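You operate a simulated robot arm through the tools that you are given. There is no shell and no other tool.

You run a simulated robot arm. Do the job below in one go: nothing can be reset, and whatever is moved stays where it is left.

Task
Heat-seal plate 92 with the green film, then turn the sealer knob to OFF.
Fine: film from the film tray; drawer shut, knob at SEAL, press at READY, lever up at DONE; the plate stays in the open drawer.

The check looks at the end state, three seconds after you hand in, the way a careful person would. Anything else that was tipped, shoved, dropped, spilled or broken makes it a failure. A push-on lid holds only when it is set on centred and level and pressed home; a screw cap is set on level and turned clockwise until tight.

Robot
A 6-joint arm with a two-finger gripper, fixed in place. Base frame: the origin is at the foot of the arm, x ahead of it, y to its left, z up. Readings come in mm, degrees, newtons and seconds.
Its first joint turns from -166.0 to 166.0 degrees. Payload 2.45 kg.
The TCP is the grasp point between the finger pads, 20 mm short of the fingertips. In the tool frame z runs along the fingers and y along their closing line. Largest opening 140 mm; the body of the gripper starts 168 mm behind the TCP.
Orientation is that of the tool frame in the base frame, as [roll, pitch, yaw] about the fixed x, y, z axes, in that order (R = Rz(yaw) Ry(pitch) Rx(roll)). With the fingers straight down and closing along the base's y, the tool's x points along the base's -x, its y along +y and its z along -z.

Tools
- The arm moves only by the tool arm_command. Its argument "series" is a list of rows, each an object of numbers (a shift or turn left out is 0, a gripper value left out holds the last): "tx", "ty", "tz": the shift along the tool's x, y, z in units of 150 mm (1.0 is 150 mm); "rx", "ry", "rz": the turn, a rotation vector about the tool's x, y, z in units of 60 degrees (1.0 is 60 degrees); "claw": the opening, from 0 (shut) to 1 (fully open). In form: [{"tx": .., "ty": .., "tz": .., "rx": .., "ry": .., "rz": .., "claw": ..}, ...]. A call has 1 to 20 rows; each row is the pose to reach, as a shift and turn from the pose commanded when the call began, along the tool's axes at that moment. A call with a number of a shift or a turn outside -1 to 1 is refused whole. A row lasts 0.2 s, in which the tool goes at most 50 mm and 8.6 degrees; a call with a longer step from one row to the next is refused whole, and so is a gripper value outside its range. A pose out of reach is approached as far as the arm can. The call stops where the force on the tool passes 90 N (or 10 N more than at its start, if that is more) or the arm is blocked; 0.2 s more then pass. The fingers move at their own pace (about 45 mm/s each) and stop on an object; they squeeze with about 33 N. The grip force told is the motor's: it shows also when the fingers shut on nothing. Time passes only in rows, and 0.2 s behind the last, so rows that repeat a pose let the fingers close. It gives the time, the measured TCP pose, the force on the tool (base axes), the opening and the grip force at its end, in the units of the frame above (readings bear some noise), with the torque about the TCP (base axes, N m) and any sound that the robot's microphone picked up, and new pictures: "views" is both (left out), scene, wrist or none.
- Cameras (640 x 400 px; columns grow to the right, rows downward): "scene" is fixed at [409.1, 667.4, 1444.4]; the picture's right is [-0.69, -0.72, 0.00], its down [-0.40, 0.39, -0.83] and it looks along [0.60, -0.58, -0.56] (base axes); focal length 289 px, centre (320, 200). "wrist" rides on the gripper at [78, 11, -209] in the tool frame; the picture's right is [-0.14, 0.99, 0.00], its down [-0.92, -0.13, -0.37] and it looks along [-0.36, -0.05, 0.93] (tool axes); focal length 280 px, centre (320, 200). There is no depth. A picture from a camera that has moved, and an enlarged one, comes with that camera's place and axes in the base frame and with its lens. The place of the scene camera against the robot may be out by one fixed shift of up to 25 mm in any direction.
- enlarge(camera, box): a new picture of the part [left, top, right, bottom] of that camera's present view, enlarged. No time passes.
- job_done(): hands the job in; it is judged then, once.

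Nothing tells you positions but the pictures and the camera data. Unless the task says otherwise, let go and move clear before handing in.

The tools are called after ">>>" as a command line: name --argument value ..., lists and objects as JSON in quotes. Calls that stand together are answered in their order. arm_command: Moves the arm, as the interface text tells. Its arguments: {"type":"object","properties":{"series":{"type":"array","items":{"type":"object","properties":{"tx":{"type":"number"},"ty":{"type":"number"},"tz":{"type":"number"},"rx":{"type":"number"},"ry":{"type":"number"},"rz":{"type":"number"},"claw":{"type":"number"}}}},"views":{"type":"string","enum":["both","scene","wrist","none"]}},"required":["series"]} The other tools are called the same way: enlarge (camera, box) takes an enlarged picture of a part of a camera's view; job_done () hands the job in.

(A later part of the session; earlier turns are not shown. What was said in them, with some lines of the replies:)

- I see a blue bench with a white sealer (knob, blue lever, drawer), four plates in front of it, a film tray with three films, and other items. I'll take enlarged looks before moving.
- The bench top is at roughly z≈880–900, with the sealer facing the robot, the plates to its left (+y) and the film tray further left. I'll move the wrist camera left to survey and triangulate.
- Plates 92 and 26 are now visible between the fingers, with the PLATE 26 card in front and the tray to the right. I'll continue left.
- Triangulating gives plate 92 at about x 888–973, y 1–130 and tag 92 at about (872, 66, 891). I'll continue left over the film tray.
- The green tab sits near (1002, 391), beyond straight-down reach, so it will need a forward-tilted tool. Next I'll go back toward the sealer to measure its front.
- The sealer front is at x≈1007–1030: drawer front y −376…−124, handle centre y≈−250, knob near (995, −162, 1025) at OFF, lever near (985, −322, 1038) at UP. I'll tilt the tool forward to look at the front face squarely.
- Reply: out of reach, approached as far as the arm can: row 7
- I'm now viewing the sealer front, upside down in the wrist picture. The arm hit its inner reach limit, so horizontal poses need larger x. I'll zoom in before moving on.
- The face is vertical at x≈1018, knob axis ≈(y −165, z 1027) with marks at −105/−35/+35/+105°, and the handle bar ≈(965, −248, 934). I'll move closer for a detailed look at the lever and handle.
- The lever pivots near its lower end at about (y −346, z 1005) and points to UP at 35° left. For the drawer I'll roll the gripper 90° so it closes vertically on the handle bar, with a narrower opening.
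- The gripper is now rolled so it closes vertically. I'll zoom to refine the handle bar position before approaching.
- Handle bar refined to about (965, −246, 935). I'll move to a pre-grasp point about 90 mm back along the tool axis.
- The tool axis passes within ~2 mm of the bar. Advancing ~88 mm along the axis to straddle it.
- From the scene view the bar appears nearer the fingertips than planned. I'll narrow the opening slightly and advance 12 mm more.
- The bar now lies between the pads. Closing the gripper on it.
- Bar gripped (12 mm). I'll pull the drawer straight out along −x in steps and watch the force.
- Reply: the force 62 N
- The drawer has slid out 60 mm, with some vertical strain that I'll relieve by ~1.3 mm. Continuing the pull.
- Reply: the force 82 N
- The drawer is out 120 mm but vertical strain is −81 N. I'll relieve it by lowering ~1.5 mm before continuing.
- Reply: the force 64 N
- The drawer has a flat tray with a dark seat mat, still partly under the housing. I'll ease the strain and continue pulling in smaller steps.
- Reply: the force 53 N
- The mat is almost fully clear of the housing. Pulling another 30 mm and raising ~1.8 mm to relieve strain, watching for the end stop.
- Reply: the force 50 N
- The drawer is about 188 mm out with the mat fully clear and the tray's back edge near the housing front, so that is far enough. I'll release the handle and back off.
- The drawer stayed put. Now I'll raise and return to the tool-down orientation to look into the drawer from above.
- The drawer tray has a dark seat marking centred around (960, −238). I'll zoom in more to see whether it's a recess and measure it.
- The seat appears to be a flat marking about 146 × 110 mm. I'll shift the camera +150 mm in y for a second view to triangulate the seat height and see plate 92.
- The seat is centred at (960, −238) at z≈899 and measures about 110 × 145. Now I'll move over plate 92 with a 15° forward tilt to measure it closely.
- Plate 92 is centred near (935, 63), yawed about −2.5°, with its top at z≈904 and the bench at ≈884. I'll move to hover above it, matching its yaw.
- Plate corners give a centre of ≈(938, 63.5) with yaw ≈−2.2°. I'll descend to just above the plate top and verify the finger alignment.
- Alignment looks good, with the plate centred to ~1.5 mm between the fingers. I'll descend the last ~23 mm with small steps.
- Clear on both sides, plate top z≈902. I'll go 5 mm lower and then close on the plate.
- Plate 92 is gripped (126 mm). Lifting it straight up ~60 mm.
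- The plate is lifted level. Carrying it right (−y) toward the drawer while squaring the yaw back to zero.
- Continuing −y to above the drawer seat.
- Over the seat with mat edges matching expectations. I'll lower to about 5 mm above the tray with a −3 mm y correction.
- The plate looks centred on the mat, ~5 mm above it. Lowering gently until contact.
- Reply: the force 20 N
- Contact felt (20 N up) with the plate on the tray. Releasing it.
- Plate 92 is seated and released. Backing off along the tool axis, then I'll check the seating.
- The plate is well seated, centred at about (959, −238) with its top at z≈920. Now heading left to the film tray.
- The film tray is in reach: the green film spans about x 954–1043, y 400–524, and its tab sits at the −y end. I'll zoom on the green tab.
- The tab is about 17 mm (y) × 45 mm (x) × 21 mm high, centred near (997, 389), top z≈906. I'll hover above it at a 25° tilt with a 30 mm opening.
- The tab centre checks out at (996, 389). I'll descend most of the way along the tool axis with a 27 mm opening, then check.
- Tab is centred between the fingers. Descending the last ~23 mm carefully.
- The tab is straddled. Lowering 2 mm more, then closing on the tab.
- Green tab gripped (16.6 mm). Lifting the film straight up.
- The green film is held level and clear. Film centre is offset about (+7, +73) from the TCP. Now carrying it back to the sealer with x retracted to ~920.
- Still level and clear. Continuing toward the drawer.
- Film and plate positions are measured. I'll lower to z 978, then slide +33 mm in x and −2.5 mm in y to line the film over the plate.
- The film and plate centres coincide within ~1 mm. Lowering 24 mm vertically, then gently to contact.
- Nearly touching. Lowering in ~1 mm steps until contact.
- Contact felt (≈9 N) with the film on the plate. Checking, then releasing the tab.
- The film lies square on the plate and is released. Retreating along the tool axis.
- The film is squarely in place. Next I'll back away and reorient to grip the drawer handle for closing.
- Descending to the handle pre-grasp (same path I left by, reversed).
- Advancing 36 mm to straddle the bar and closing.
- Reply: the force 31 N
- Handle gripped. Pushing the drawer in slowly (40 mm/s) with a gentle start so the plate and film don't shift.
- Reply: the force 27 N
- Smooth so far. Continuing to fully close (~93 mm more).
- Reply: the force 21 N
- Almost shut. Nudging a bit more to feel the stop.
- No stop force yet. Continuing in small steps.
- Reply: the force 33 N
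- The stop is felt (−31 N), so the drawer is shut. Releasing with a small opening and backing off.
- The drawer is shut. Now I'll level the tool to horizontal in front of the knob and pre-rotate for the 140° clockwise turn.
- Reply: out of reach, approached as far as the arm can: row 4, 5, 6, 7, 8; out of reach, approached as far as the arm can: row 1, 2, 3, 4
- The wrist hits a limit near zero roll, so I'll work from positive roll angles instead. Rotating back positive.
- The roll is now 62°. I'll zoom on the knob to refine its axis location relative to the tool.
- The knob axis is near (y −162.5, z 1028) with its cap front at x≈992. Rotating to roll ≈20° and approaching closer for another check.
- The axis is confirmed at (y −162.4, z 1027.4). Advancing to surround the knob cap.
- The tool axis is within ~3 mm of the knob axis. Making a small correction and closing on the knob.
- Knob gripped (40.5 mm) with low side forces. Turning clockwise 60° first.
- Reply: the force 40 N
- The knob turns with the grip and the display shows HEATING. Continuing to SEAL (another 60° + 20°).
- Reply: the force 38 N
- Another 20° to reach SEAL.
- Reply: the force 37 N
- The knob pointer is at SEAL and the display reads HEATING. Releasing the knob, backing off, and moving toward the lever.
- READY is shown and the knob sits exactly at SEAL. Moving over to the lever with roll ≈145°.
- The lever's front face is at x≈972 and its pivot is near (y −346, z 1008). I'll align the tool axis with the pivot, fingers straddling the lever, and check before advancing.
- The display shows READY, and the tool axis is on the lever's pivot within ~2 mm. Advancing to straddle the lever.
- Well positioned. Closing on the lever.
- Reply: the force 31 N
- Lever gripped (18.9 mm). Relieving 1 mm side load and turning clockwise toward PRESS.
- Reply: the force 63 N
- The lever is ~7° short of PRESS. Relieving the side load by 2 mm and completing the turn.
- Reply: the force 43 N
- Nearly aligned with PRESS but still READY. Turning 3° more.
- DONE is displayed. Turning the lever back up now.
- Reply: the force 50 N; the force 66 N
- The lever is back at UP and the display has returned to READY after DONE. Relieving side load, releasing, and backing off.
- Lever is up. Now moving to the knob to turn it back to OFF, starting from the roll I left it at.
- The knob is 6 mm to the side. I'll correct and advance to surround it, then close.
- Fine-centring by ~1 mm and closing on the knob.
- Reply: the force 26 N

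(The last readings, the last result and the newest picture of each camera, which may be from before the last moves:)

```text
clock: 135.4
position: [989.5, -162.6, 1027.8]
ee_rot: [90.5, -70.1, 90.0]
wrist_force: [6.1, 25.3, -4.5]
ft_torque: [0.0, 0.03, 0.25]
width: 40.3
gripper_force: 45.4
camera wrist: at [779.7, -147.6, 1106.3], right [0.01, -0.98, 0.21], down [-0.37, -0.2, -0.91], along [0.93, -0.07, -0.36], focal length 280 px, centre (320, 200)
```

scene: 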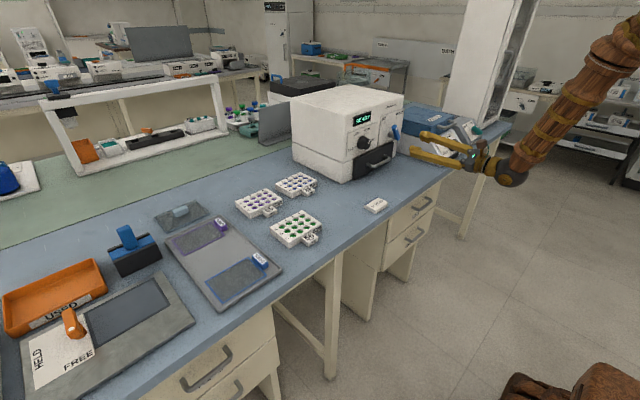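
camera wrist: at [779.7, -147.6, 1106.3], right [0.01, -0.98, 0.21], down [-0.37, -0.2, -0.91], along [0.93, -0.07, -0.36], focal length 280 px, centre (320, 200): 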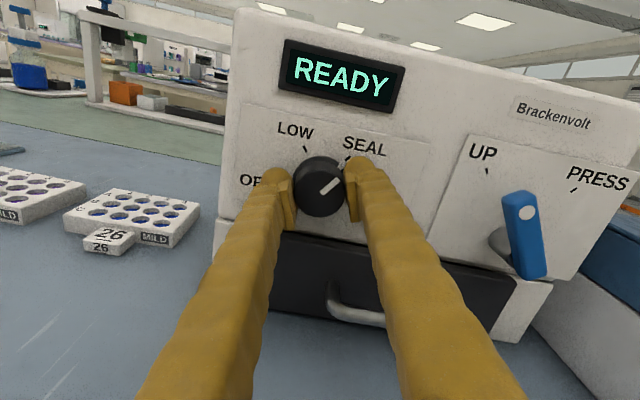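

Gripped. Turning counter-clockwise toward OFF: first 60°.

>>> arm_command --series '[{"tx": 0.0018, "ty": -0.005, "rz": -0.06, "claw": 0.2}, {"tx": 0.0018, "ty": -0.005, "rz": -0.19, "claw": 0.2}, {"tx": 0.0018, "ty": -0.005, "rz": -0.325, "claw": 0.2}, {"tx": 0.0018, "ty": -0.005, "rz": -0.46, "claw": 0.2}, {"tx": 0.0018, "ty": -0.005, "rz": -0.595, "claw": 0.2}, {"tx": 0.0018, "ty": -0.005, "rz": -0.73, "claw": 0.2}, {"tx": 0.0018, "ty": -0.005, "rz": -0.865, "claw": 0.2}, {"tx": 0.0018, "ty": -0.005, "rz": -1.0, "claw": 0.2}, {"tx": 0.0018, "ty": -0.005, "rz": -1.0, "claw": 0.2}]' --views "none"

>>> arm_command --series '[{"rz": -0.12, "claw": 0.2}, {"rz": -0.25, "claw": 0.2}, {"rz": -0.375, "claw": 0.2}, {"rz": -0.5, "claw": 0.2}, {"rz": -0.625, "claw": 0.2}, {"rz": -0.75, "claw": 0.2}, {"rz": -0.875, "claw": 0.2}, {"rz": -1.0, "claw": 0.2}, {"rz": -1.0, "claw": 0.2}]' --views "wrist"

>>> enlarge --camera "scene" --box '[330, 100, 430, 180]'

```text
clock: 137.4
position: [990.0, -162.5, 1028.1]
ee_rot: [90.1, -10.0, 90.5]
wrist_force: [24.9, 8.3, -2.2]
ft_torque: [-0.05, -0.04, 0.14]
width: 40.5
gripper_force: 44.5
```

```text
clock: 139.4
position: [988.8, -162.7, 1028.2]
ee_rot: [90.1, 50.0, 90.6]
wrist_force: [32.4, 1.1, 3.4]
ft_torque: [-0.01, -0.08, -0.12]
width: 40.2
gripper_force: 44.3
camera wrist: at [778.0, -105.5, 976.6], right [0.0, 0.67, 0.74], down [-0.36, -0.69, 0.62], along [0.93, -0.27, 0.25], focal length 280 px, centre (320, 200)
```

wrist: 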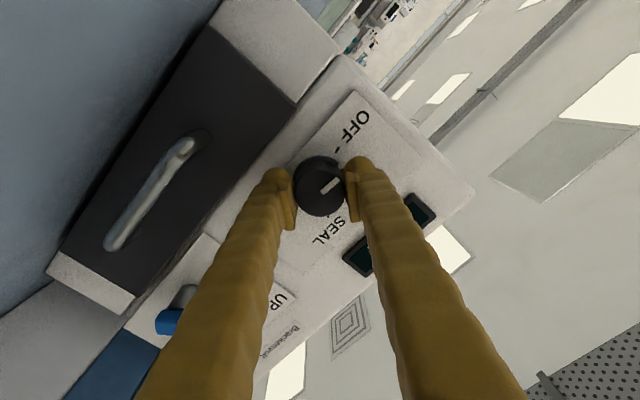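

```text
5.00 times, centred on (380, 140) of scene
camera zoom: at [409.1, 667.4, 1444.4], right [-0.69, -0.72, 0.0], down [-0.4, 0.39, -0.83], along [0.6, -0.58, -0.56], focal length 1447 px, centre (20, 500)
```

zoom: 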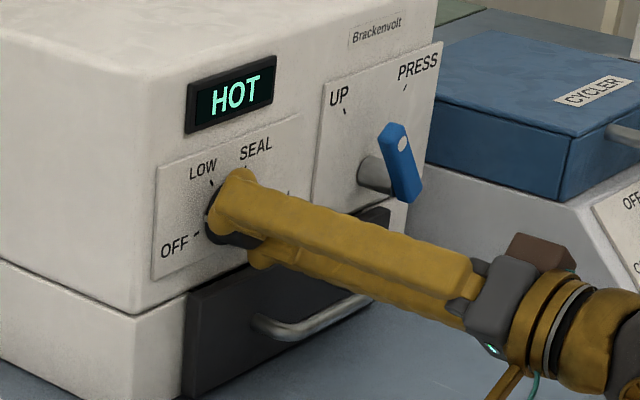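

Display shows HOT. The last ~21° to OFF.

>>> arm_command --series '[{"rz": -0.12, "claw": 0.2}, {"rz": -0.24, "claw": 0.2}, {"rz": -0.345, "claw": 0.2}, {"rz": -0.345, "claw": 0.2}]' --views "wrist"

>>> enlarge --camera "scene" --box '[330, 100, 430, 180]'

>>> enlarge --camera "wrist" --box '[240, 90, 400, 250]'

```text
clock: 140.4
position: [988.0, -163.1, 1027.6]
ee_rot: [90.5, 70.7, 91.0]
wrist_force: [-29.4, 4.6, 10.0]
ft_torque: [-0.02, -0.15, 0.07]
width: 40.4
gripper_force: 44.8
camera wrist: at [777.6, -127.9, 959.5], right [-0.01, 0.89, 0.46], down [-0.36, -0.43, 0.83], along [0.93, -0.16, 0.33], focal length 280 px, centre (320, 200)
```

wrist: 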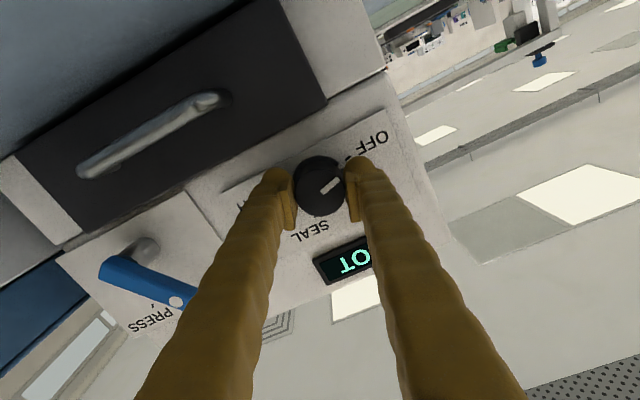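

```text
5.00 times, centred on (380, 140) of scene
camera zoom: at [409.1, 667.4, 1444.4], right [-0.69, -0.72, 0.0], down [-0.4, 0.39, -0.83], along [0.6, -0.58, -0.56], focal length 1447 px, centre (20, 500)
```

zoom: 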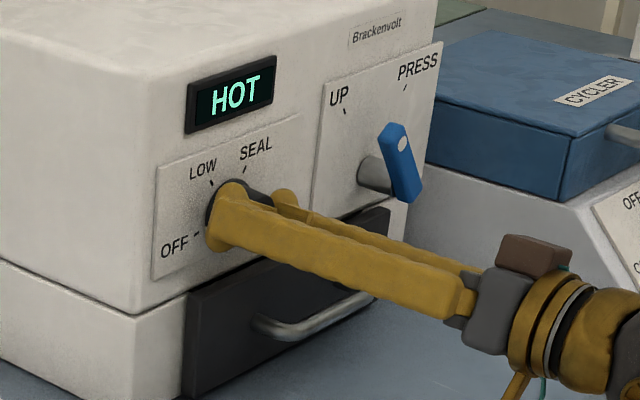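

```text
2.50 times, centred on (320, 170) of wrist
camera zoom: at [777.6, -127.9, 959.5], right [-0.01, 0.89, 0.46], down [-0.36, -0.43, 0.83], along [0.93, -0.16, 0.33], focal length 701 px, centre (320, 275)
```

zoom: 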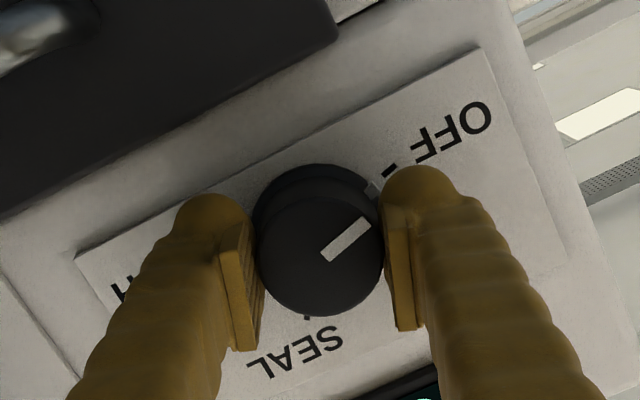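

The pointer is back at OFF, matching the starting angle. Releasing and backing off.

>>> arm_command --series '[{"claw": 0.35}, {"claw": 0.45}, {"claw": 0.45}, {"tz": -0.1, "claw": 0.45}, {"tz": -0.3, "claw": 0.45}, {"tz": -0.6, "claw": 0.45}, {"tz": -0.8, "claw": 0.4}, {"tz": -0.8, "claw": 0.35}]' --views "both"

>>> enlarge --camera "scene" --box '[330, 100, 430, 180]'

>>> enlarge --camera "wrist" --box '[230, 80, 400, 220]'

```text
clock: 142.2
position: [868.5, -163.6, 1030.0]
ee_rot: [90.3, 70.7, 90.4]
wrist_force: [-0.5, -0.2, -0.8]
ft_torque: [-0.03, 0.01, -0.04]
width: 48.8
gripper_force: 0.0
camera wrist: at [657.6, -127.8, 961.1], right [0.0, 0.89, 0.46], down [-0.37, -0.43, 0.83], along [0.93, -0.16, 0.33], focal length 280 px, centre (320, 200)
```

scene: 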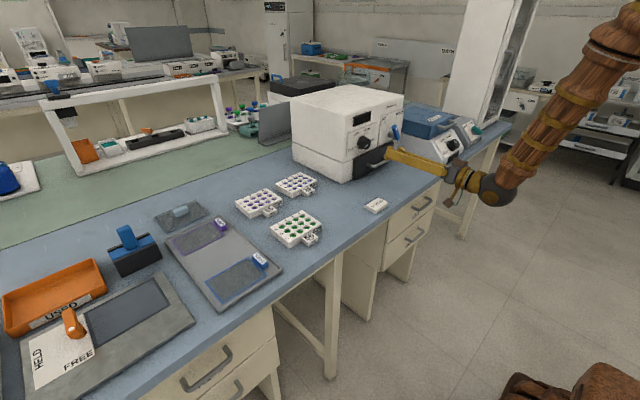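
wrist: 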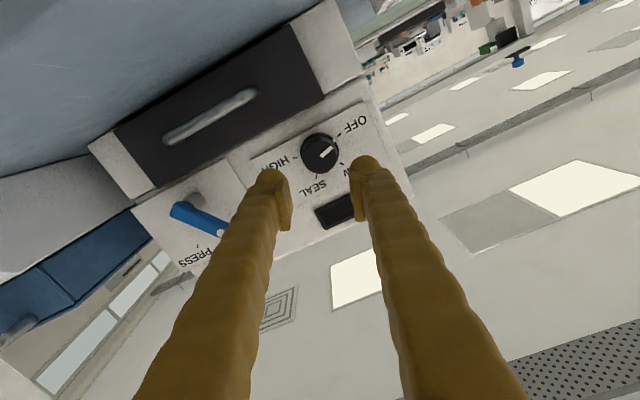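

```text
5.00 times, centred on (380, 140) of scene
camera zoom: at [409.1, 667.4, 1444.4], right [-0.69, -0.72, 0.0], down [-0.4, 0.39, -0.83], along [0.6, -0.58, -0.56], focal length 1447 px, centre (20, 500)
```

zoom: 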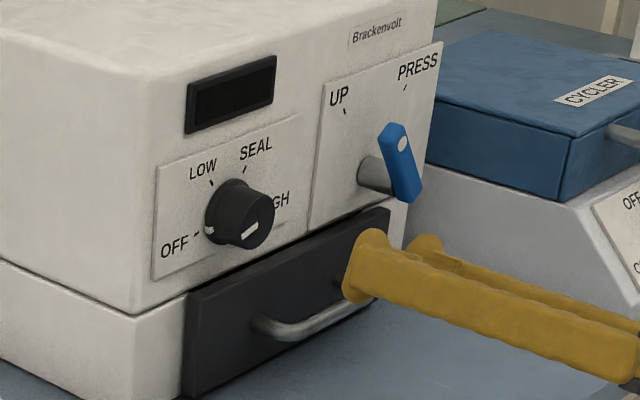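

```text
2.86 times, centred on (315, 150) of wrist
camera zoom: at [657.6, -127.8, 961.1], right [0.0, 0.89, 0.46], down [-0.37, -0.43, 0.83], along [0.93, -0.16, 0.33], focal length 801 px, centre (334, 343)
```

zoom: 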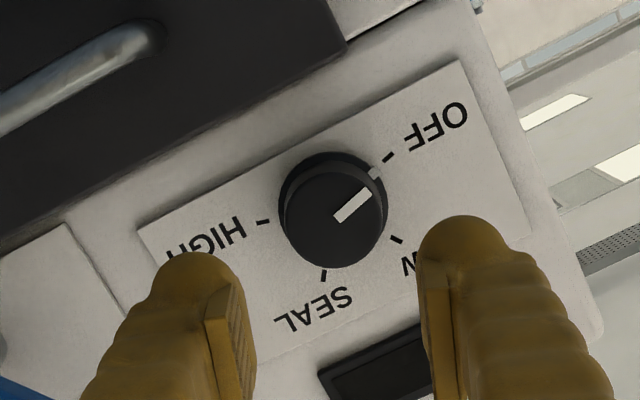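

The knob is at OFF and the display is dark. Now reorienting to open the drawer again.

>>> arm_command --series '[{"tx": -0.022, "ty": -0.063, "rz": 0.125, "claw": 0.3}, {"tx": -0.044, "ty": -0.126, "rz": 0.25, "claw": 0.25}, {"tx": -0.066, "ty": -0.189, "rz": 0.375, "claw": 0.22}, {"tx": -0.088, "ty": -0.252, "rz": 0.5, "claw": 0.22}, {"tx": -0.11, "ty": -0.314, "rz": 0.625, "claw": 0.22}, {"tx": -0.132, "ty": -0.377, "rz": 0.75, "claw": 0.22}, {"tx": -0.154, "ty": -0.44, "rz": 0.875, "claw": 0.22}, {"tx": -0.176, "ty": -0.503, "rz": 1.0, "claw": 0.22}, {"tx": -0.176, "ty": -0.503, "rz": 1.0, "claw": 0.22}]' --views "none"

>>> arm_command --series '[{"rz": 0.09, "claw": 0.22}, {"rz": 0.178, "claw": 0.22}, {"rz": 0.178, "claw": 0.22}]' --views "none"

>>> arm_command --series '[{"tx": -0.003, "ty": -0.059, "tz": 0.015, "rx": 0.1, "claw": 0.22}, {"tx": -0.006, "ty": -0.117, "tz": 0.029, "rx": 0.2, "claw": 0.22}, {"tx": -0.009, "ty": -0.176, "tz": 0.044, "rx": 0.3, "claw": 0.22}, {"tx": -0.011, "ty": -0.234, "tz": 0.058, "rx": 0.4, "claw": 0.22}, {"tx": -0.013, "ty": -0.293, "tz": 0.073, "rx": 0.5, "claw": 0.22}, {"tx": -0.013, "ty": -0.293, "tz": 0.073, "rx": 0.5, "claw": 0.22}]' --views "both"

>>> enlarge --camera "wrist" --box '[240, 80, 400, 240]'

```text
clock: 144.2
position: [871.9, -242.4, 1030.9]
ee_rot: [90.1, 10.6, 90.5]
wrist_force: [-0.2, 0.0, -1.0]
ft_torque: [0.03, 0.01, 0.02]
width: 30.8
gripper_force: 0.1
```

```text
clock: 145.0
position: [870.5, -243.1, 1028.3]
ee_rot: [90.0, -0.1, 90.1]
wrist_force: [0.5, -0.7, 0.0]
ft_torque: [0.0, -0.05, -0.03]
width: 30.9
gripper_force: 0.0
```

```text
clock: 146.4
position: [881.0, -242.4, 983.6]
ee_rot: [120.2, 0.0, 90.2]
wrist_force: [0.6, 0.0, 1.1]
ft_torque: [-0.02, -0.02, 0.01]
width: 30.7
gripper_force: 0.1
camera wrist: at [703.6, -165.9, 1098.9], right [0.5, -0.14, 0.86], down [-0.38, -0.92, 0.07], along [0.78, -0.36, -0.51], focal length 280 px, centre (320, 200)
```

scene: 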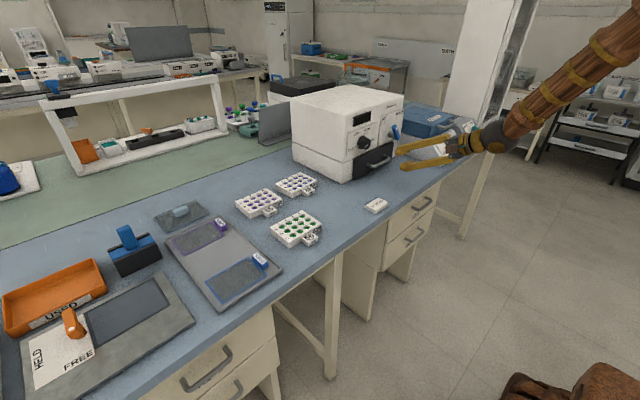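
wrist: 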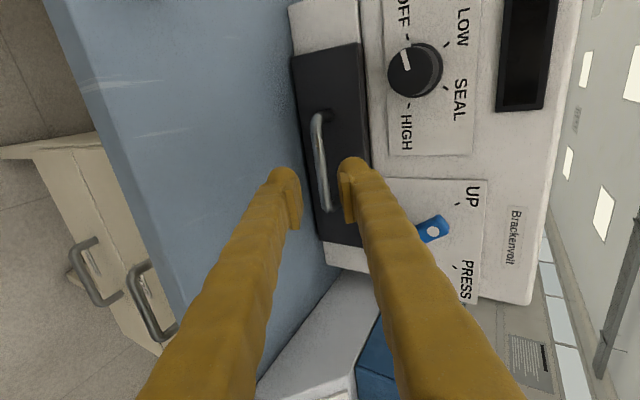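

```text
2.50 times, centred on (320, 160) of wrist
camera zoom: at [703.6, -165.9, 1098.9], right [0.5, -0.14, 0.86], down [-0.38, -0.92, 0.07], along [0.78, -0.36, -0.51], focal length 701 px, centre (320, 300)
```

zoom: 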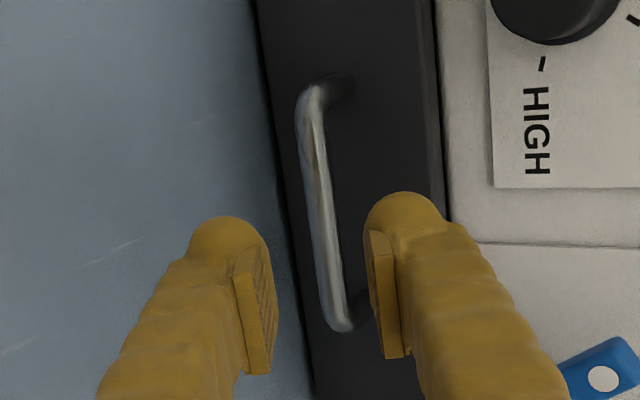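

Handle aligned as before. Advancing 101 mm and gripping it.

>>> arm_command --series '[{"tx": -0.015, "tz": 0.17, "claw": 0.22}, {"tx": -0.015, "tz": 0.33, "claw": 0.22}, {"tx": -0.015, "tz": 0.47, "claw": 0.22}, {"tx": -0.015, "tz": 0.58, "claw": 0.22}, {"tx": -0.015, "tz": 0.64, "claw": 0.22}, {"tx": -0.015, "tz": 0.675, "claw": 0.22}, {"tx": -0.015, "tz": 0.675, "claw": 0.22}]' --views "wrist"

>>> enlarge --camera "wrist" --box '[240, 80, 400, 240]'

>>> enlarge --camera "scene" --box '[340, 120, 436, 180]'

```text
clock: 148.0
position: [967.4, -246.3, 933.2]
ee_rot: [120.1, 0.0, 90.2]
wrist_force: [0.1, 1.0, 0.5]
ft_torque: [0.02, -0.05, 0.01]
width: 30.7
gripper_force: 0.0
camera wrist: at [791.1, -168.8, 1047.8], right [0.5, -0.14, 0.86], down [-0.38, -0.92, 0.07], along [0.78, -0.36, -0.51], focal length 280 px, centre (320, 200)
```

wrist: 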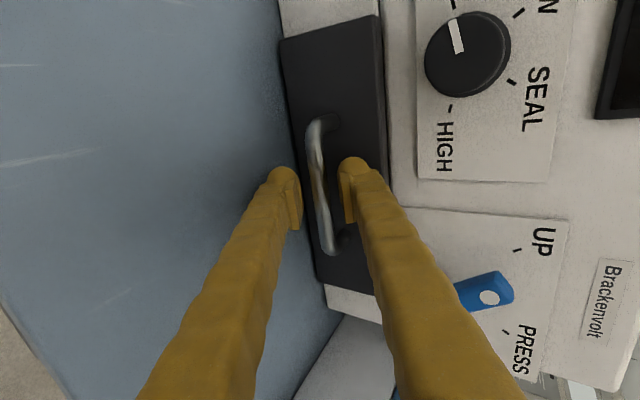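

```text
2.50 times, centred on (320, 160) of wrist
camera zoom: at [791.1, -168.8, 1047.8], right [0.5, -0.14, 0.86], down [-0.38, -0.92, 0.07], along [0.78, -0.36, -0.51], focal length 701 px, centre (320, 300)
```

zoom: 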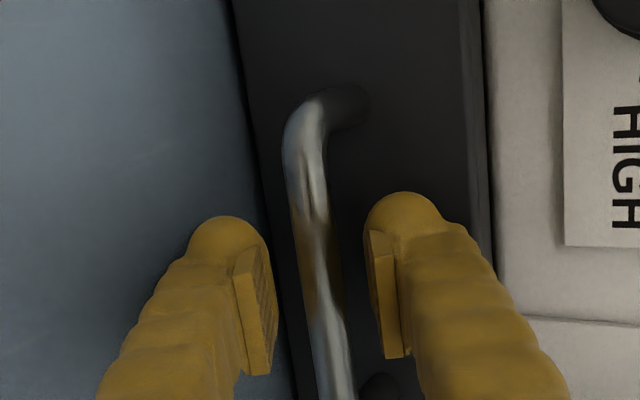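

```text
6.67 times, centred on (388, 150) of scene
camera zoom: at [409.1, 667.4, 1444.4], right [-0.69, -0.72, 0.0], down [-0.4, 0.39, -0.83], along [0.6, -0.58, -0.56], focal length 1930 px, centre (-133, 533)
```

zoom: 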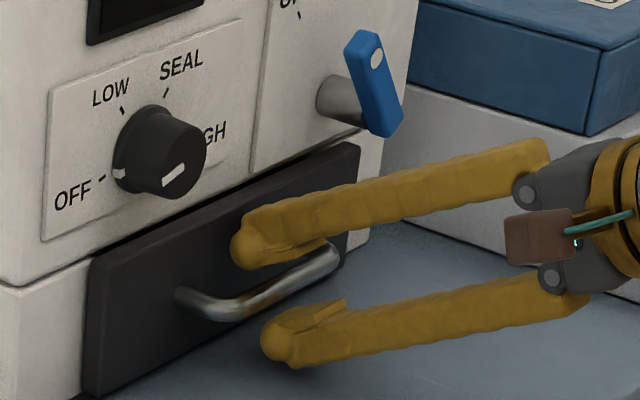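

Same picture as the first grasp, and the bar lies between the pads. Closing, then pulling gently.

>>> arm_command --series '[{"tz": 0.015, "claw": 0.22}, {"tz": 0.015, "claw": 0.12}, {"tz": 0.015, "claw": 0.05}, {"tz": 0.015, "claw": 0.0}, {"tz": 0.015, "claw": 0.0}, {"tz": 0.015, "claw": 0.0}]' --views "none"

```text
clock: 149.4
position: [968.6, -246.1, 932.2]
ee_rot: [120.1, 0.0, 90.3]
wrist_force: [1.4, -1.0, 8.2]
ft_torque: [-0.75, -0.05, 0.45]
width: 11.8
gripper_force: 38.9
```

Gripped. Pulling the drawer out slowly, first half.

>>> arm_command --series '[{"tz": -0.0115, "ty": -0.0067, "claw": 0.0}, {"tz": -0.0346, "ty": -0.02, "claw": 0.0}, {"tz": -0.0693, "ty": -0.04, "claw": 0.0}, {"tz": -0.1155, "ty": -0.0667, "claw": 0.0}, {"tz": -0.1617, "ty": -0.0933, "claw": 0.0}, {"tz": -0.2079, "ty": -0.12, "claw": 0.0}, {"tz": -0.2541, "ty": -0.1467, "claw": 0.0}, {"tz": -0.3002, "ty": -0.1733, "claw": 0.0}, {"tz": -0.3464, "ty": -0.2, "claw": 0.0}, {"tz": -0.3926, "ty": -0.2267, "claw": 0.0}, {"tz": -0.4388, "ty": -0.2533, "claw": 0.0}, {"tz": -0.4735, "ty": -0.2733, "claw": 0.0}, {"tz": -0.4966, "ty": -0.2867, "claw": 0.0}, {"tz": -0.5081, "ty": -0.2933, "claw": 0.0}]' --views "scene"

>>> enlarge --camera "scene" --box '[330, 120, 430, 190]'

```text
clock: 152.4
position: [881.3, -245.7, 930.7]
ee_rot: [120.1, 0.0, 90.2]
wrist_force: [-0.3, 29.4, -16.3]
ft_torque: [-0.27, 0.03, 0.36]
width: 9.4
gripper_force: 37.2
```

scene: 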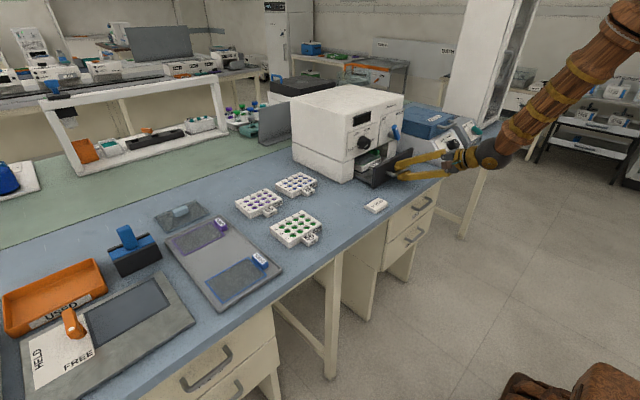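

```text
5.71 times, centred on (380, 155) of scene
camera zoom: at [409.1, 667.4, 1444.4], right [-0.69, -0.72, 0.0], down [-0.4, 0.39, -0.83], along [0.6, -0.58, -0.56], focal length 1654 px, centre (-23, 457)
```

zoom: 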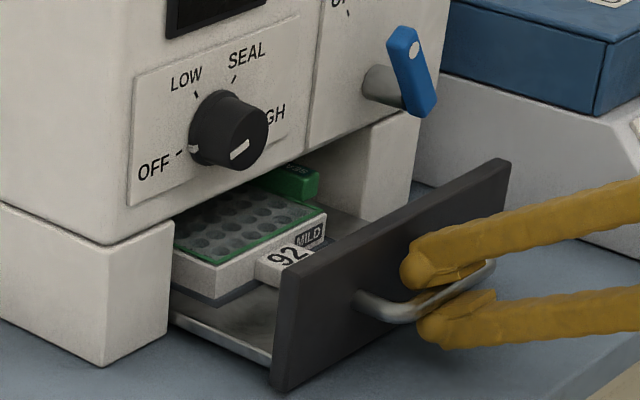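

Sealed plate emerging. Pulling the second half (~96 mm).

>>> arm_command --series '[{"tz": -0.0115, "ty": -0.0067, "claw": 0.0}, {"tz": -0.0346, "ty": -0.02, "claw": 0.0}, {"tz": -0.0693, "ty": -0.04, "claw": 0.0}, {"tz": -0.1155, "ty": -0.0667, "claw": 0.0}, {"tz": -0.1617, "ty": -0.0933, "claw": 0.0}, {"tz": -0.2079, "ty": -0.12, "claw": 0.0}, {"tz": -0.2541, "ty": -0.1467, "claw": 0.0}, {"tz": -0.3002, "ty": -0.1733, "claw": 0.0}, {"tz": -0.3464, "ty": -0.2, "claw": 0.0}, {"tz": -0.3926, "ty": -0.2267, "claw": 0.0}, {"tz": -0.4388, "ty": -0.2533, "claw": 0.0}, {"tz": -0.485, "ty": -0.28, "claw": 0.0}, {"tz": -0.5196, "ty": -0.3, "claw": 0.0}, {"tz": -0.5427, "ty": -0.3133, "claw": 0.0}, {"tz": -0.5543, "ty": -0.32, "claw": 0.0}, {"tz": -0.5543, "ty": -0.32, "claw": 0.0}]' --views "both"

>>> enlarge --camera "scene" --box '[340, 120, 450, 200]'

```text
clock: 155.8
position: [785.7, -247.2, 932.4]
ee_rot: [120.2, -0.1, 90.2]
wrist_force: [-0.6, 8.0, -64.5]
ft_torque: [-0.5, 0.08, 0.22]
width: 9.8
gripper_force: 37.0
camera wrist: at [609.0, -170.0, 1046.8], right [0.5, -0.14, 0.86], down [-0.38, -0.92, 0.07], along [0.78, -0.36, -0.51], focal length 280 px, centre (320, 200)
```

scene: 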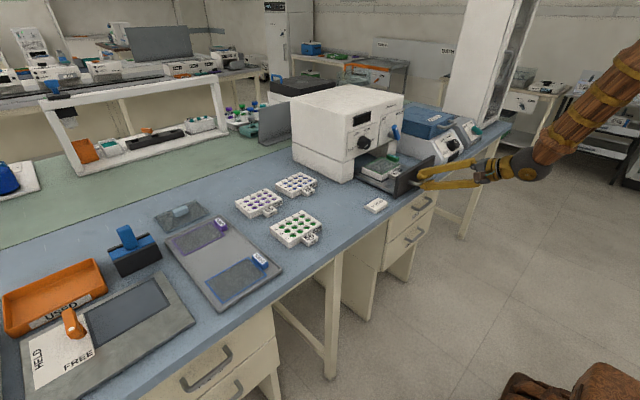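
wrist: 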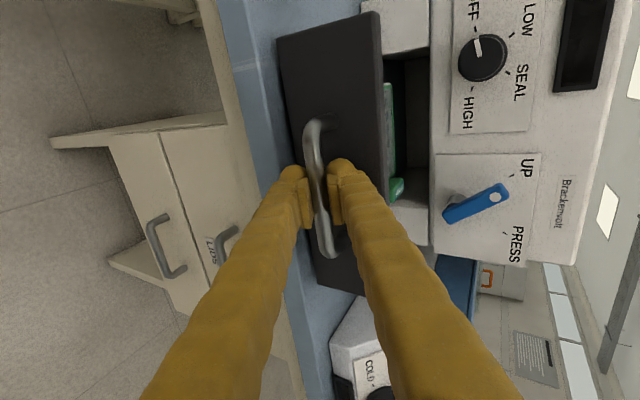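

```text
5.00 times, centred on (395, 160) of scene
camera zoom: at [409.1, 667.4, 1444.4], right [-0.69, -0.72, 0.0], down [-0.4, 0.39, -0.83], along [0.6, -0.58, -0.56], focal length 1447 px, centre (-55, 400)
```

zoom: 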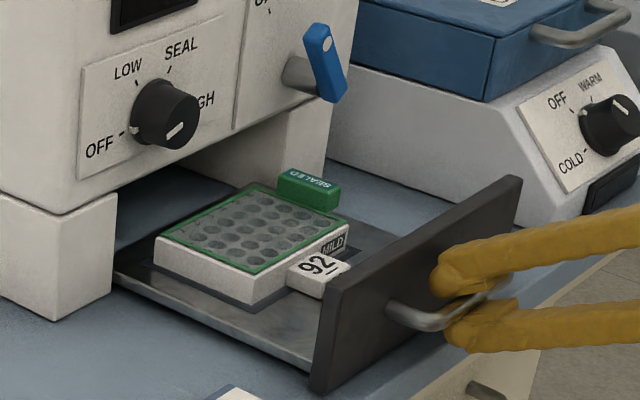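

The film tab now reads SEALED. I'll pull the last ~5 mm to the previous open position while relieving the vertical strain.

>>> arm_command --series '[{"tz": 0.005, "ty": -0.0087, "claw": 0.0}, {"tz": -0.009, "ty": -0.017, "claw": 0.0}, {"tz": -0.0239, "ty": -0.0254, "claw": 0.0}, {"tz": -0.0239, "ty": -0.0254, "claw": 0.0}]' --views "none"

```text
clock: 156.8
position: [780.0, -247.1, 931.3]
ee_rot: [120.2, -0.1, 90.1]
wrist_force: [1.6, -10.3, -51.5]
ft_torque: [-0.68, 0.05, 0.12]
width: 9.5
gripper_force: 37.2
```

Easing the vertical load, then releasing the handle and backing off.

>>> arm_command --series '[{"tz": 0.005, "ty": -0.0087, "claw": 0.0}, {"tz": 0.005, "ty": -0.0087, "claw": 0.1}, {"tz": 0.005, "ty": -0.0087, "claw": 0.22}, {"tz": 0.005, "ty": -0.0087, "claw": 0.22}, {"tz": -0.08, "ty": -0.0087, "claw": 0.22}, {"tz": -0.16, "ty": -0.0087, "claw": 0.22}, {"tz": -0.24, "ty": -0.0087, "claw": 0.22}, {"tz": -0.24, "ty": -0.0087, "claw": 0.22}]' --views "both"

>>> enlarge --camera "scene" --box '[340, 110, 450, 200]'

```text
clock: 158.6
position: [749.3, -246.4, 949.3]
ee_rot: [120.1, 0.0, 90.2]
wrist_force: [0.2, 0.6, -0.1]
ft_torque: [-0.03, -0.03, -0.03]
width: 30.6
gripper_force: 0.0
camera wrist: at [572.8, -169.1, 1063.0], right [0.5, -0.14, 0.86], down [-0.38, -0.92, 0.07], along [0.78, -0.36, -0.51], focal length 280 px, centre (320, 200)
```

scene: 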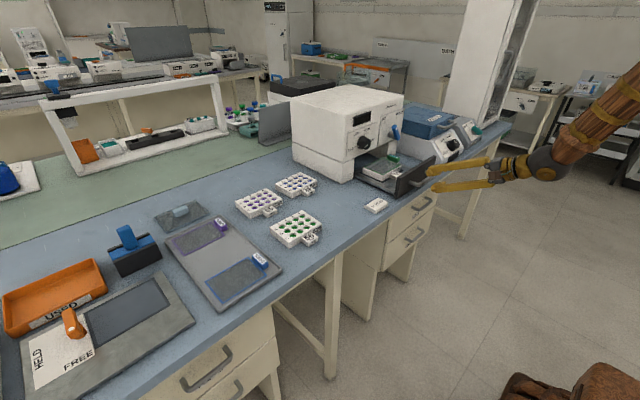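
wrist: 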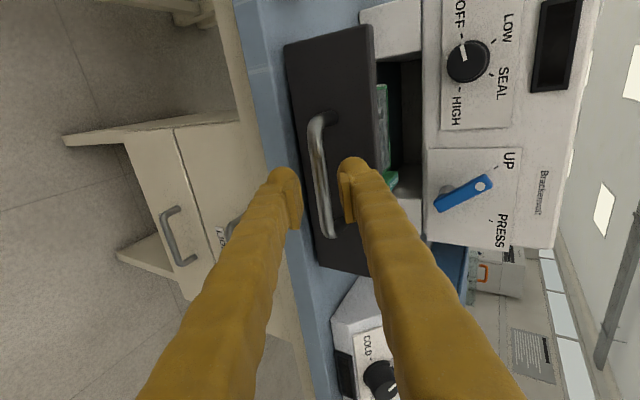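

```text
4.44 times, centred on (395, 155) of scene
camera zoom: at [409.1, 667.4, 1444.4], right [-0.69, -0.72, 0.0], down [-0.4, 0.39, -0.83], along [0.6, -0.58, -0.56], focal length 1286 px, centre (-13, 400)
```

zoom: 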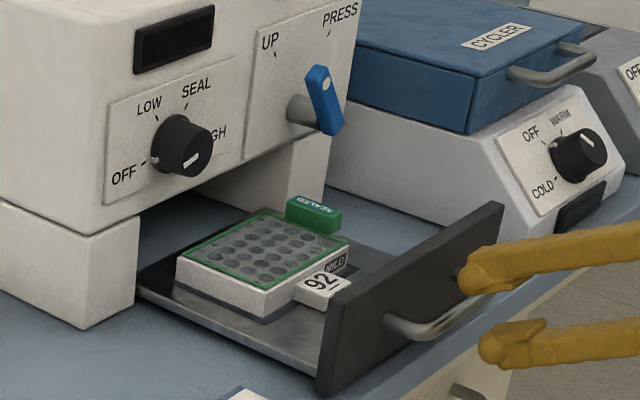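

Drawer is open with the sealed plate in it. Raising the arm clear and doing a final check.

>>> arm_command --series '[{"tz": -0.1, "ty": 0.173, "claw": 0.22}, {"tz": -0.2, "ty": 0.346, "claw": 0.22}, {"tz": -0.3, "ty": 0.52, "claw": 0.22}, {"tz": -0.4, "ty": 0.693, "claw": 0.22}, {"tz": -0.5, "ty": 0.866, "claw": 0.22}, {"tz": -0.5, "ty": 0.866, "claw": 0.22}, {"tz": -0.5, "ty": 0.866, "claw": 0.22}]' --views "both"

>>> enlarge --camera "scene" --box '[220, 100, 460, 260]'

>>> enlarge --camera "scene" --box '[350, 140, 430, 195]'

>>> enlarge --camera "scene" --box '[330, 90, 410, 150]'

>>> enlarge --camera "scene" --box '[0, 180, 290, 390]'

```text
clock: 160.2
position: [747.9, -247.9, 1100.5]
ee_rot: [120.1, 0.0, 90.4]
wrist_force: [-0.3, -0.4, 0.3]
ft_torque: [0.01, -0.02, -0.01]
width: 30.8
gripper_force: 0.1
camera wrist: at [571.9, -169.8, 1214.4], right [0.5, -0.14, 0.86], down [-0.38, -0.92, 0.07], along [0.78, -0.36, -0.51], focal length 280 px, centre (320, 200)
```

scene: 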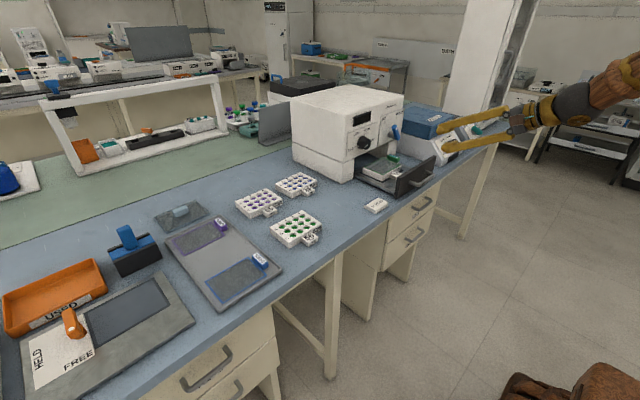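
wrist: 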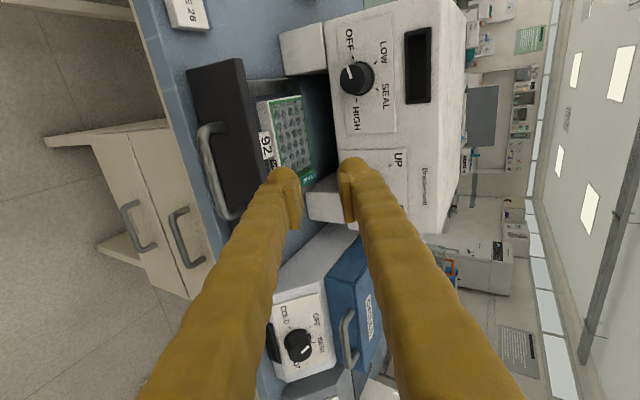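

```text
2.50 times, centred on (340, 180) of scene
camera zoom: at [409.1, 667.4, 1444.4], right [-0.69, -0.72, 0.0], down [-0.4, 0.39, -0.83], along [0.6, -0.58, -0.56], focal length 724 px, centre (270, 250)
```

zoom: 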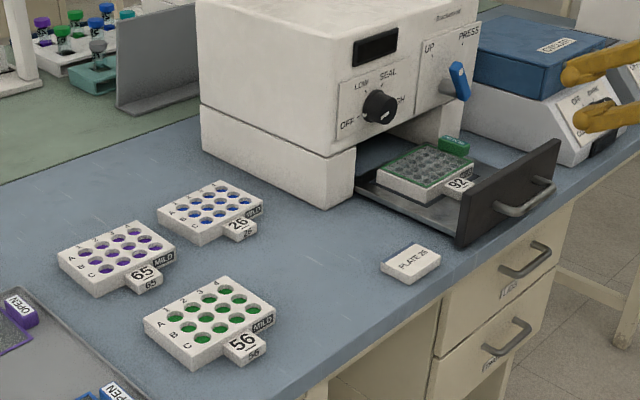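

```text
7.27 times, centred on (390, 168) of scene
camera zoom: at [409.1, 667.4, 1444.4], right [-0.69, -0.72, 0.0], down [-0.4, 0.39, -0.83], along [0.6, -0.58, -0.56], focal length 2105 px, centre (-189, 436)
```

zoom: 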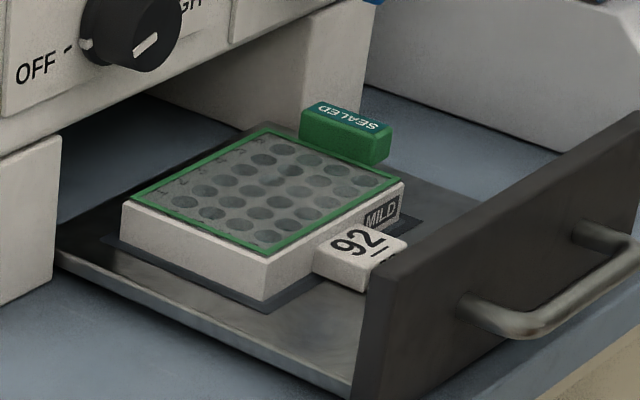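

```text
6.67 times, centred on (370, 120) of scene
camera zoom: at [409.1, 667.4, 1444.4], right [-0.69, -0.72, 0.0], down [-0.4, 0.39, -0.83], along [0.6, -0.58, -0.56], focal length 1930 px, centre (-13, 733)
```

zoom: 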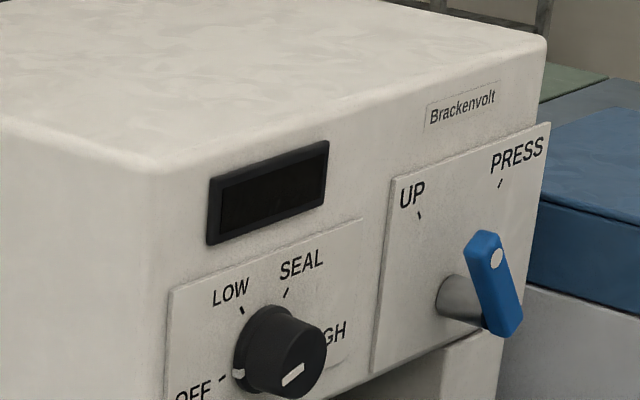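

```text
1.90 times, centred on (145, 285) of scene
camera zoom: at [409.1, 667.4, 1444.4], right [-0.69, -0.72, 0.0], down [-0.4, 0.39, -0.83], along [0.6, -0.58, -0.56], focal length 551 px, centre (653, 38)
```

zoom: 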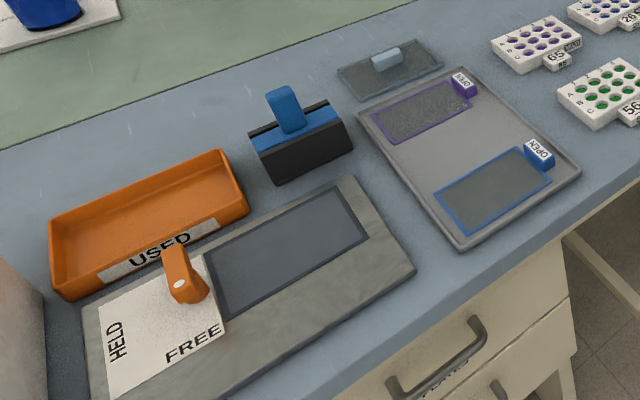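

Plate 92 is in the open drawer with the green film on it, and the tab reads SEALED. The knob is at OFF, the lever is UP, the display is dark, nothing else has moved, and the arm is clear, so I'm handing in.

>>> job_done

```text
The job is handed in.
```

Plate 92 is heat-sealed with the green film and left in the open drawer; the film's tab now reads SEALED.

- **Sealing run:** With the drawer shut and the knob at SEAL, the display went from HEATING to READY. I pressed the lever at READY and raised it about two seconds after DONE showed.
- **End state:** The sealer knob is at OFF, the lever is up and the display is dark. The arm is raised clear with nothing in the gripper.
- **Everything else:** In the final pictures the other plates, the two remaining films and the rest of the bench look undisturbed.

I turned the knob to OFF before pulling the drawer open, not after. The job has been handed in; no result came back with the confirmation.
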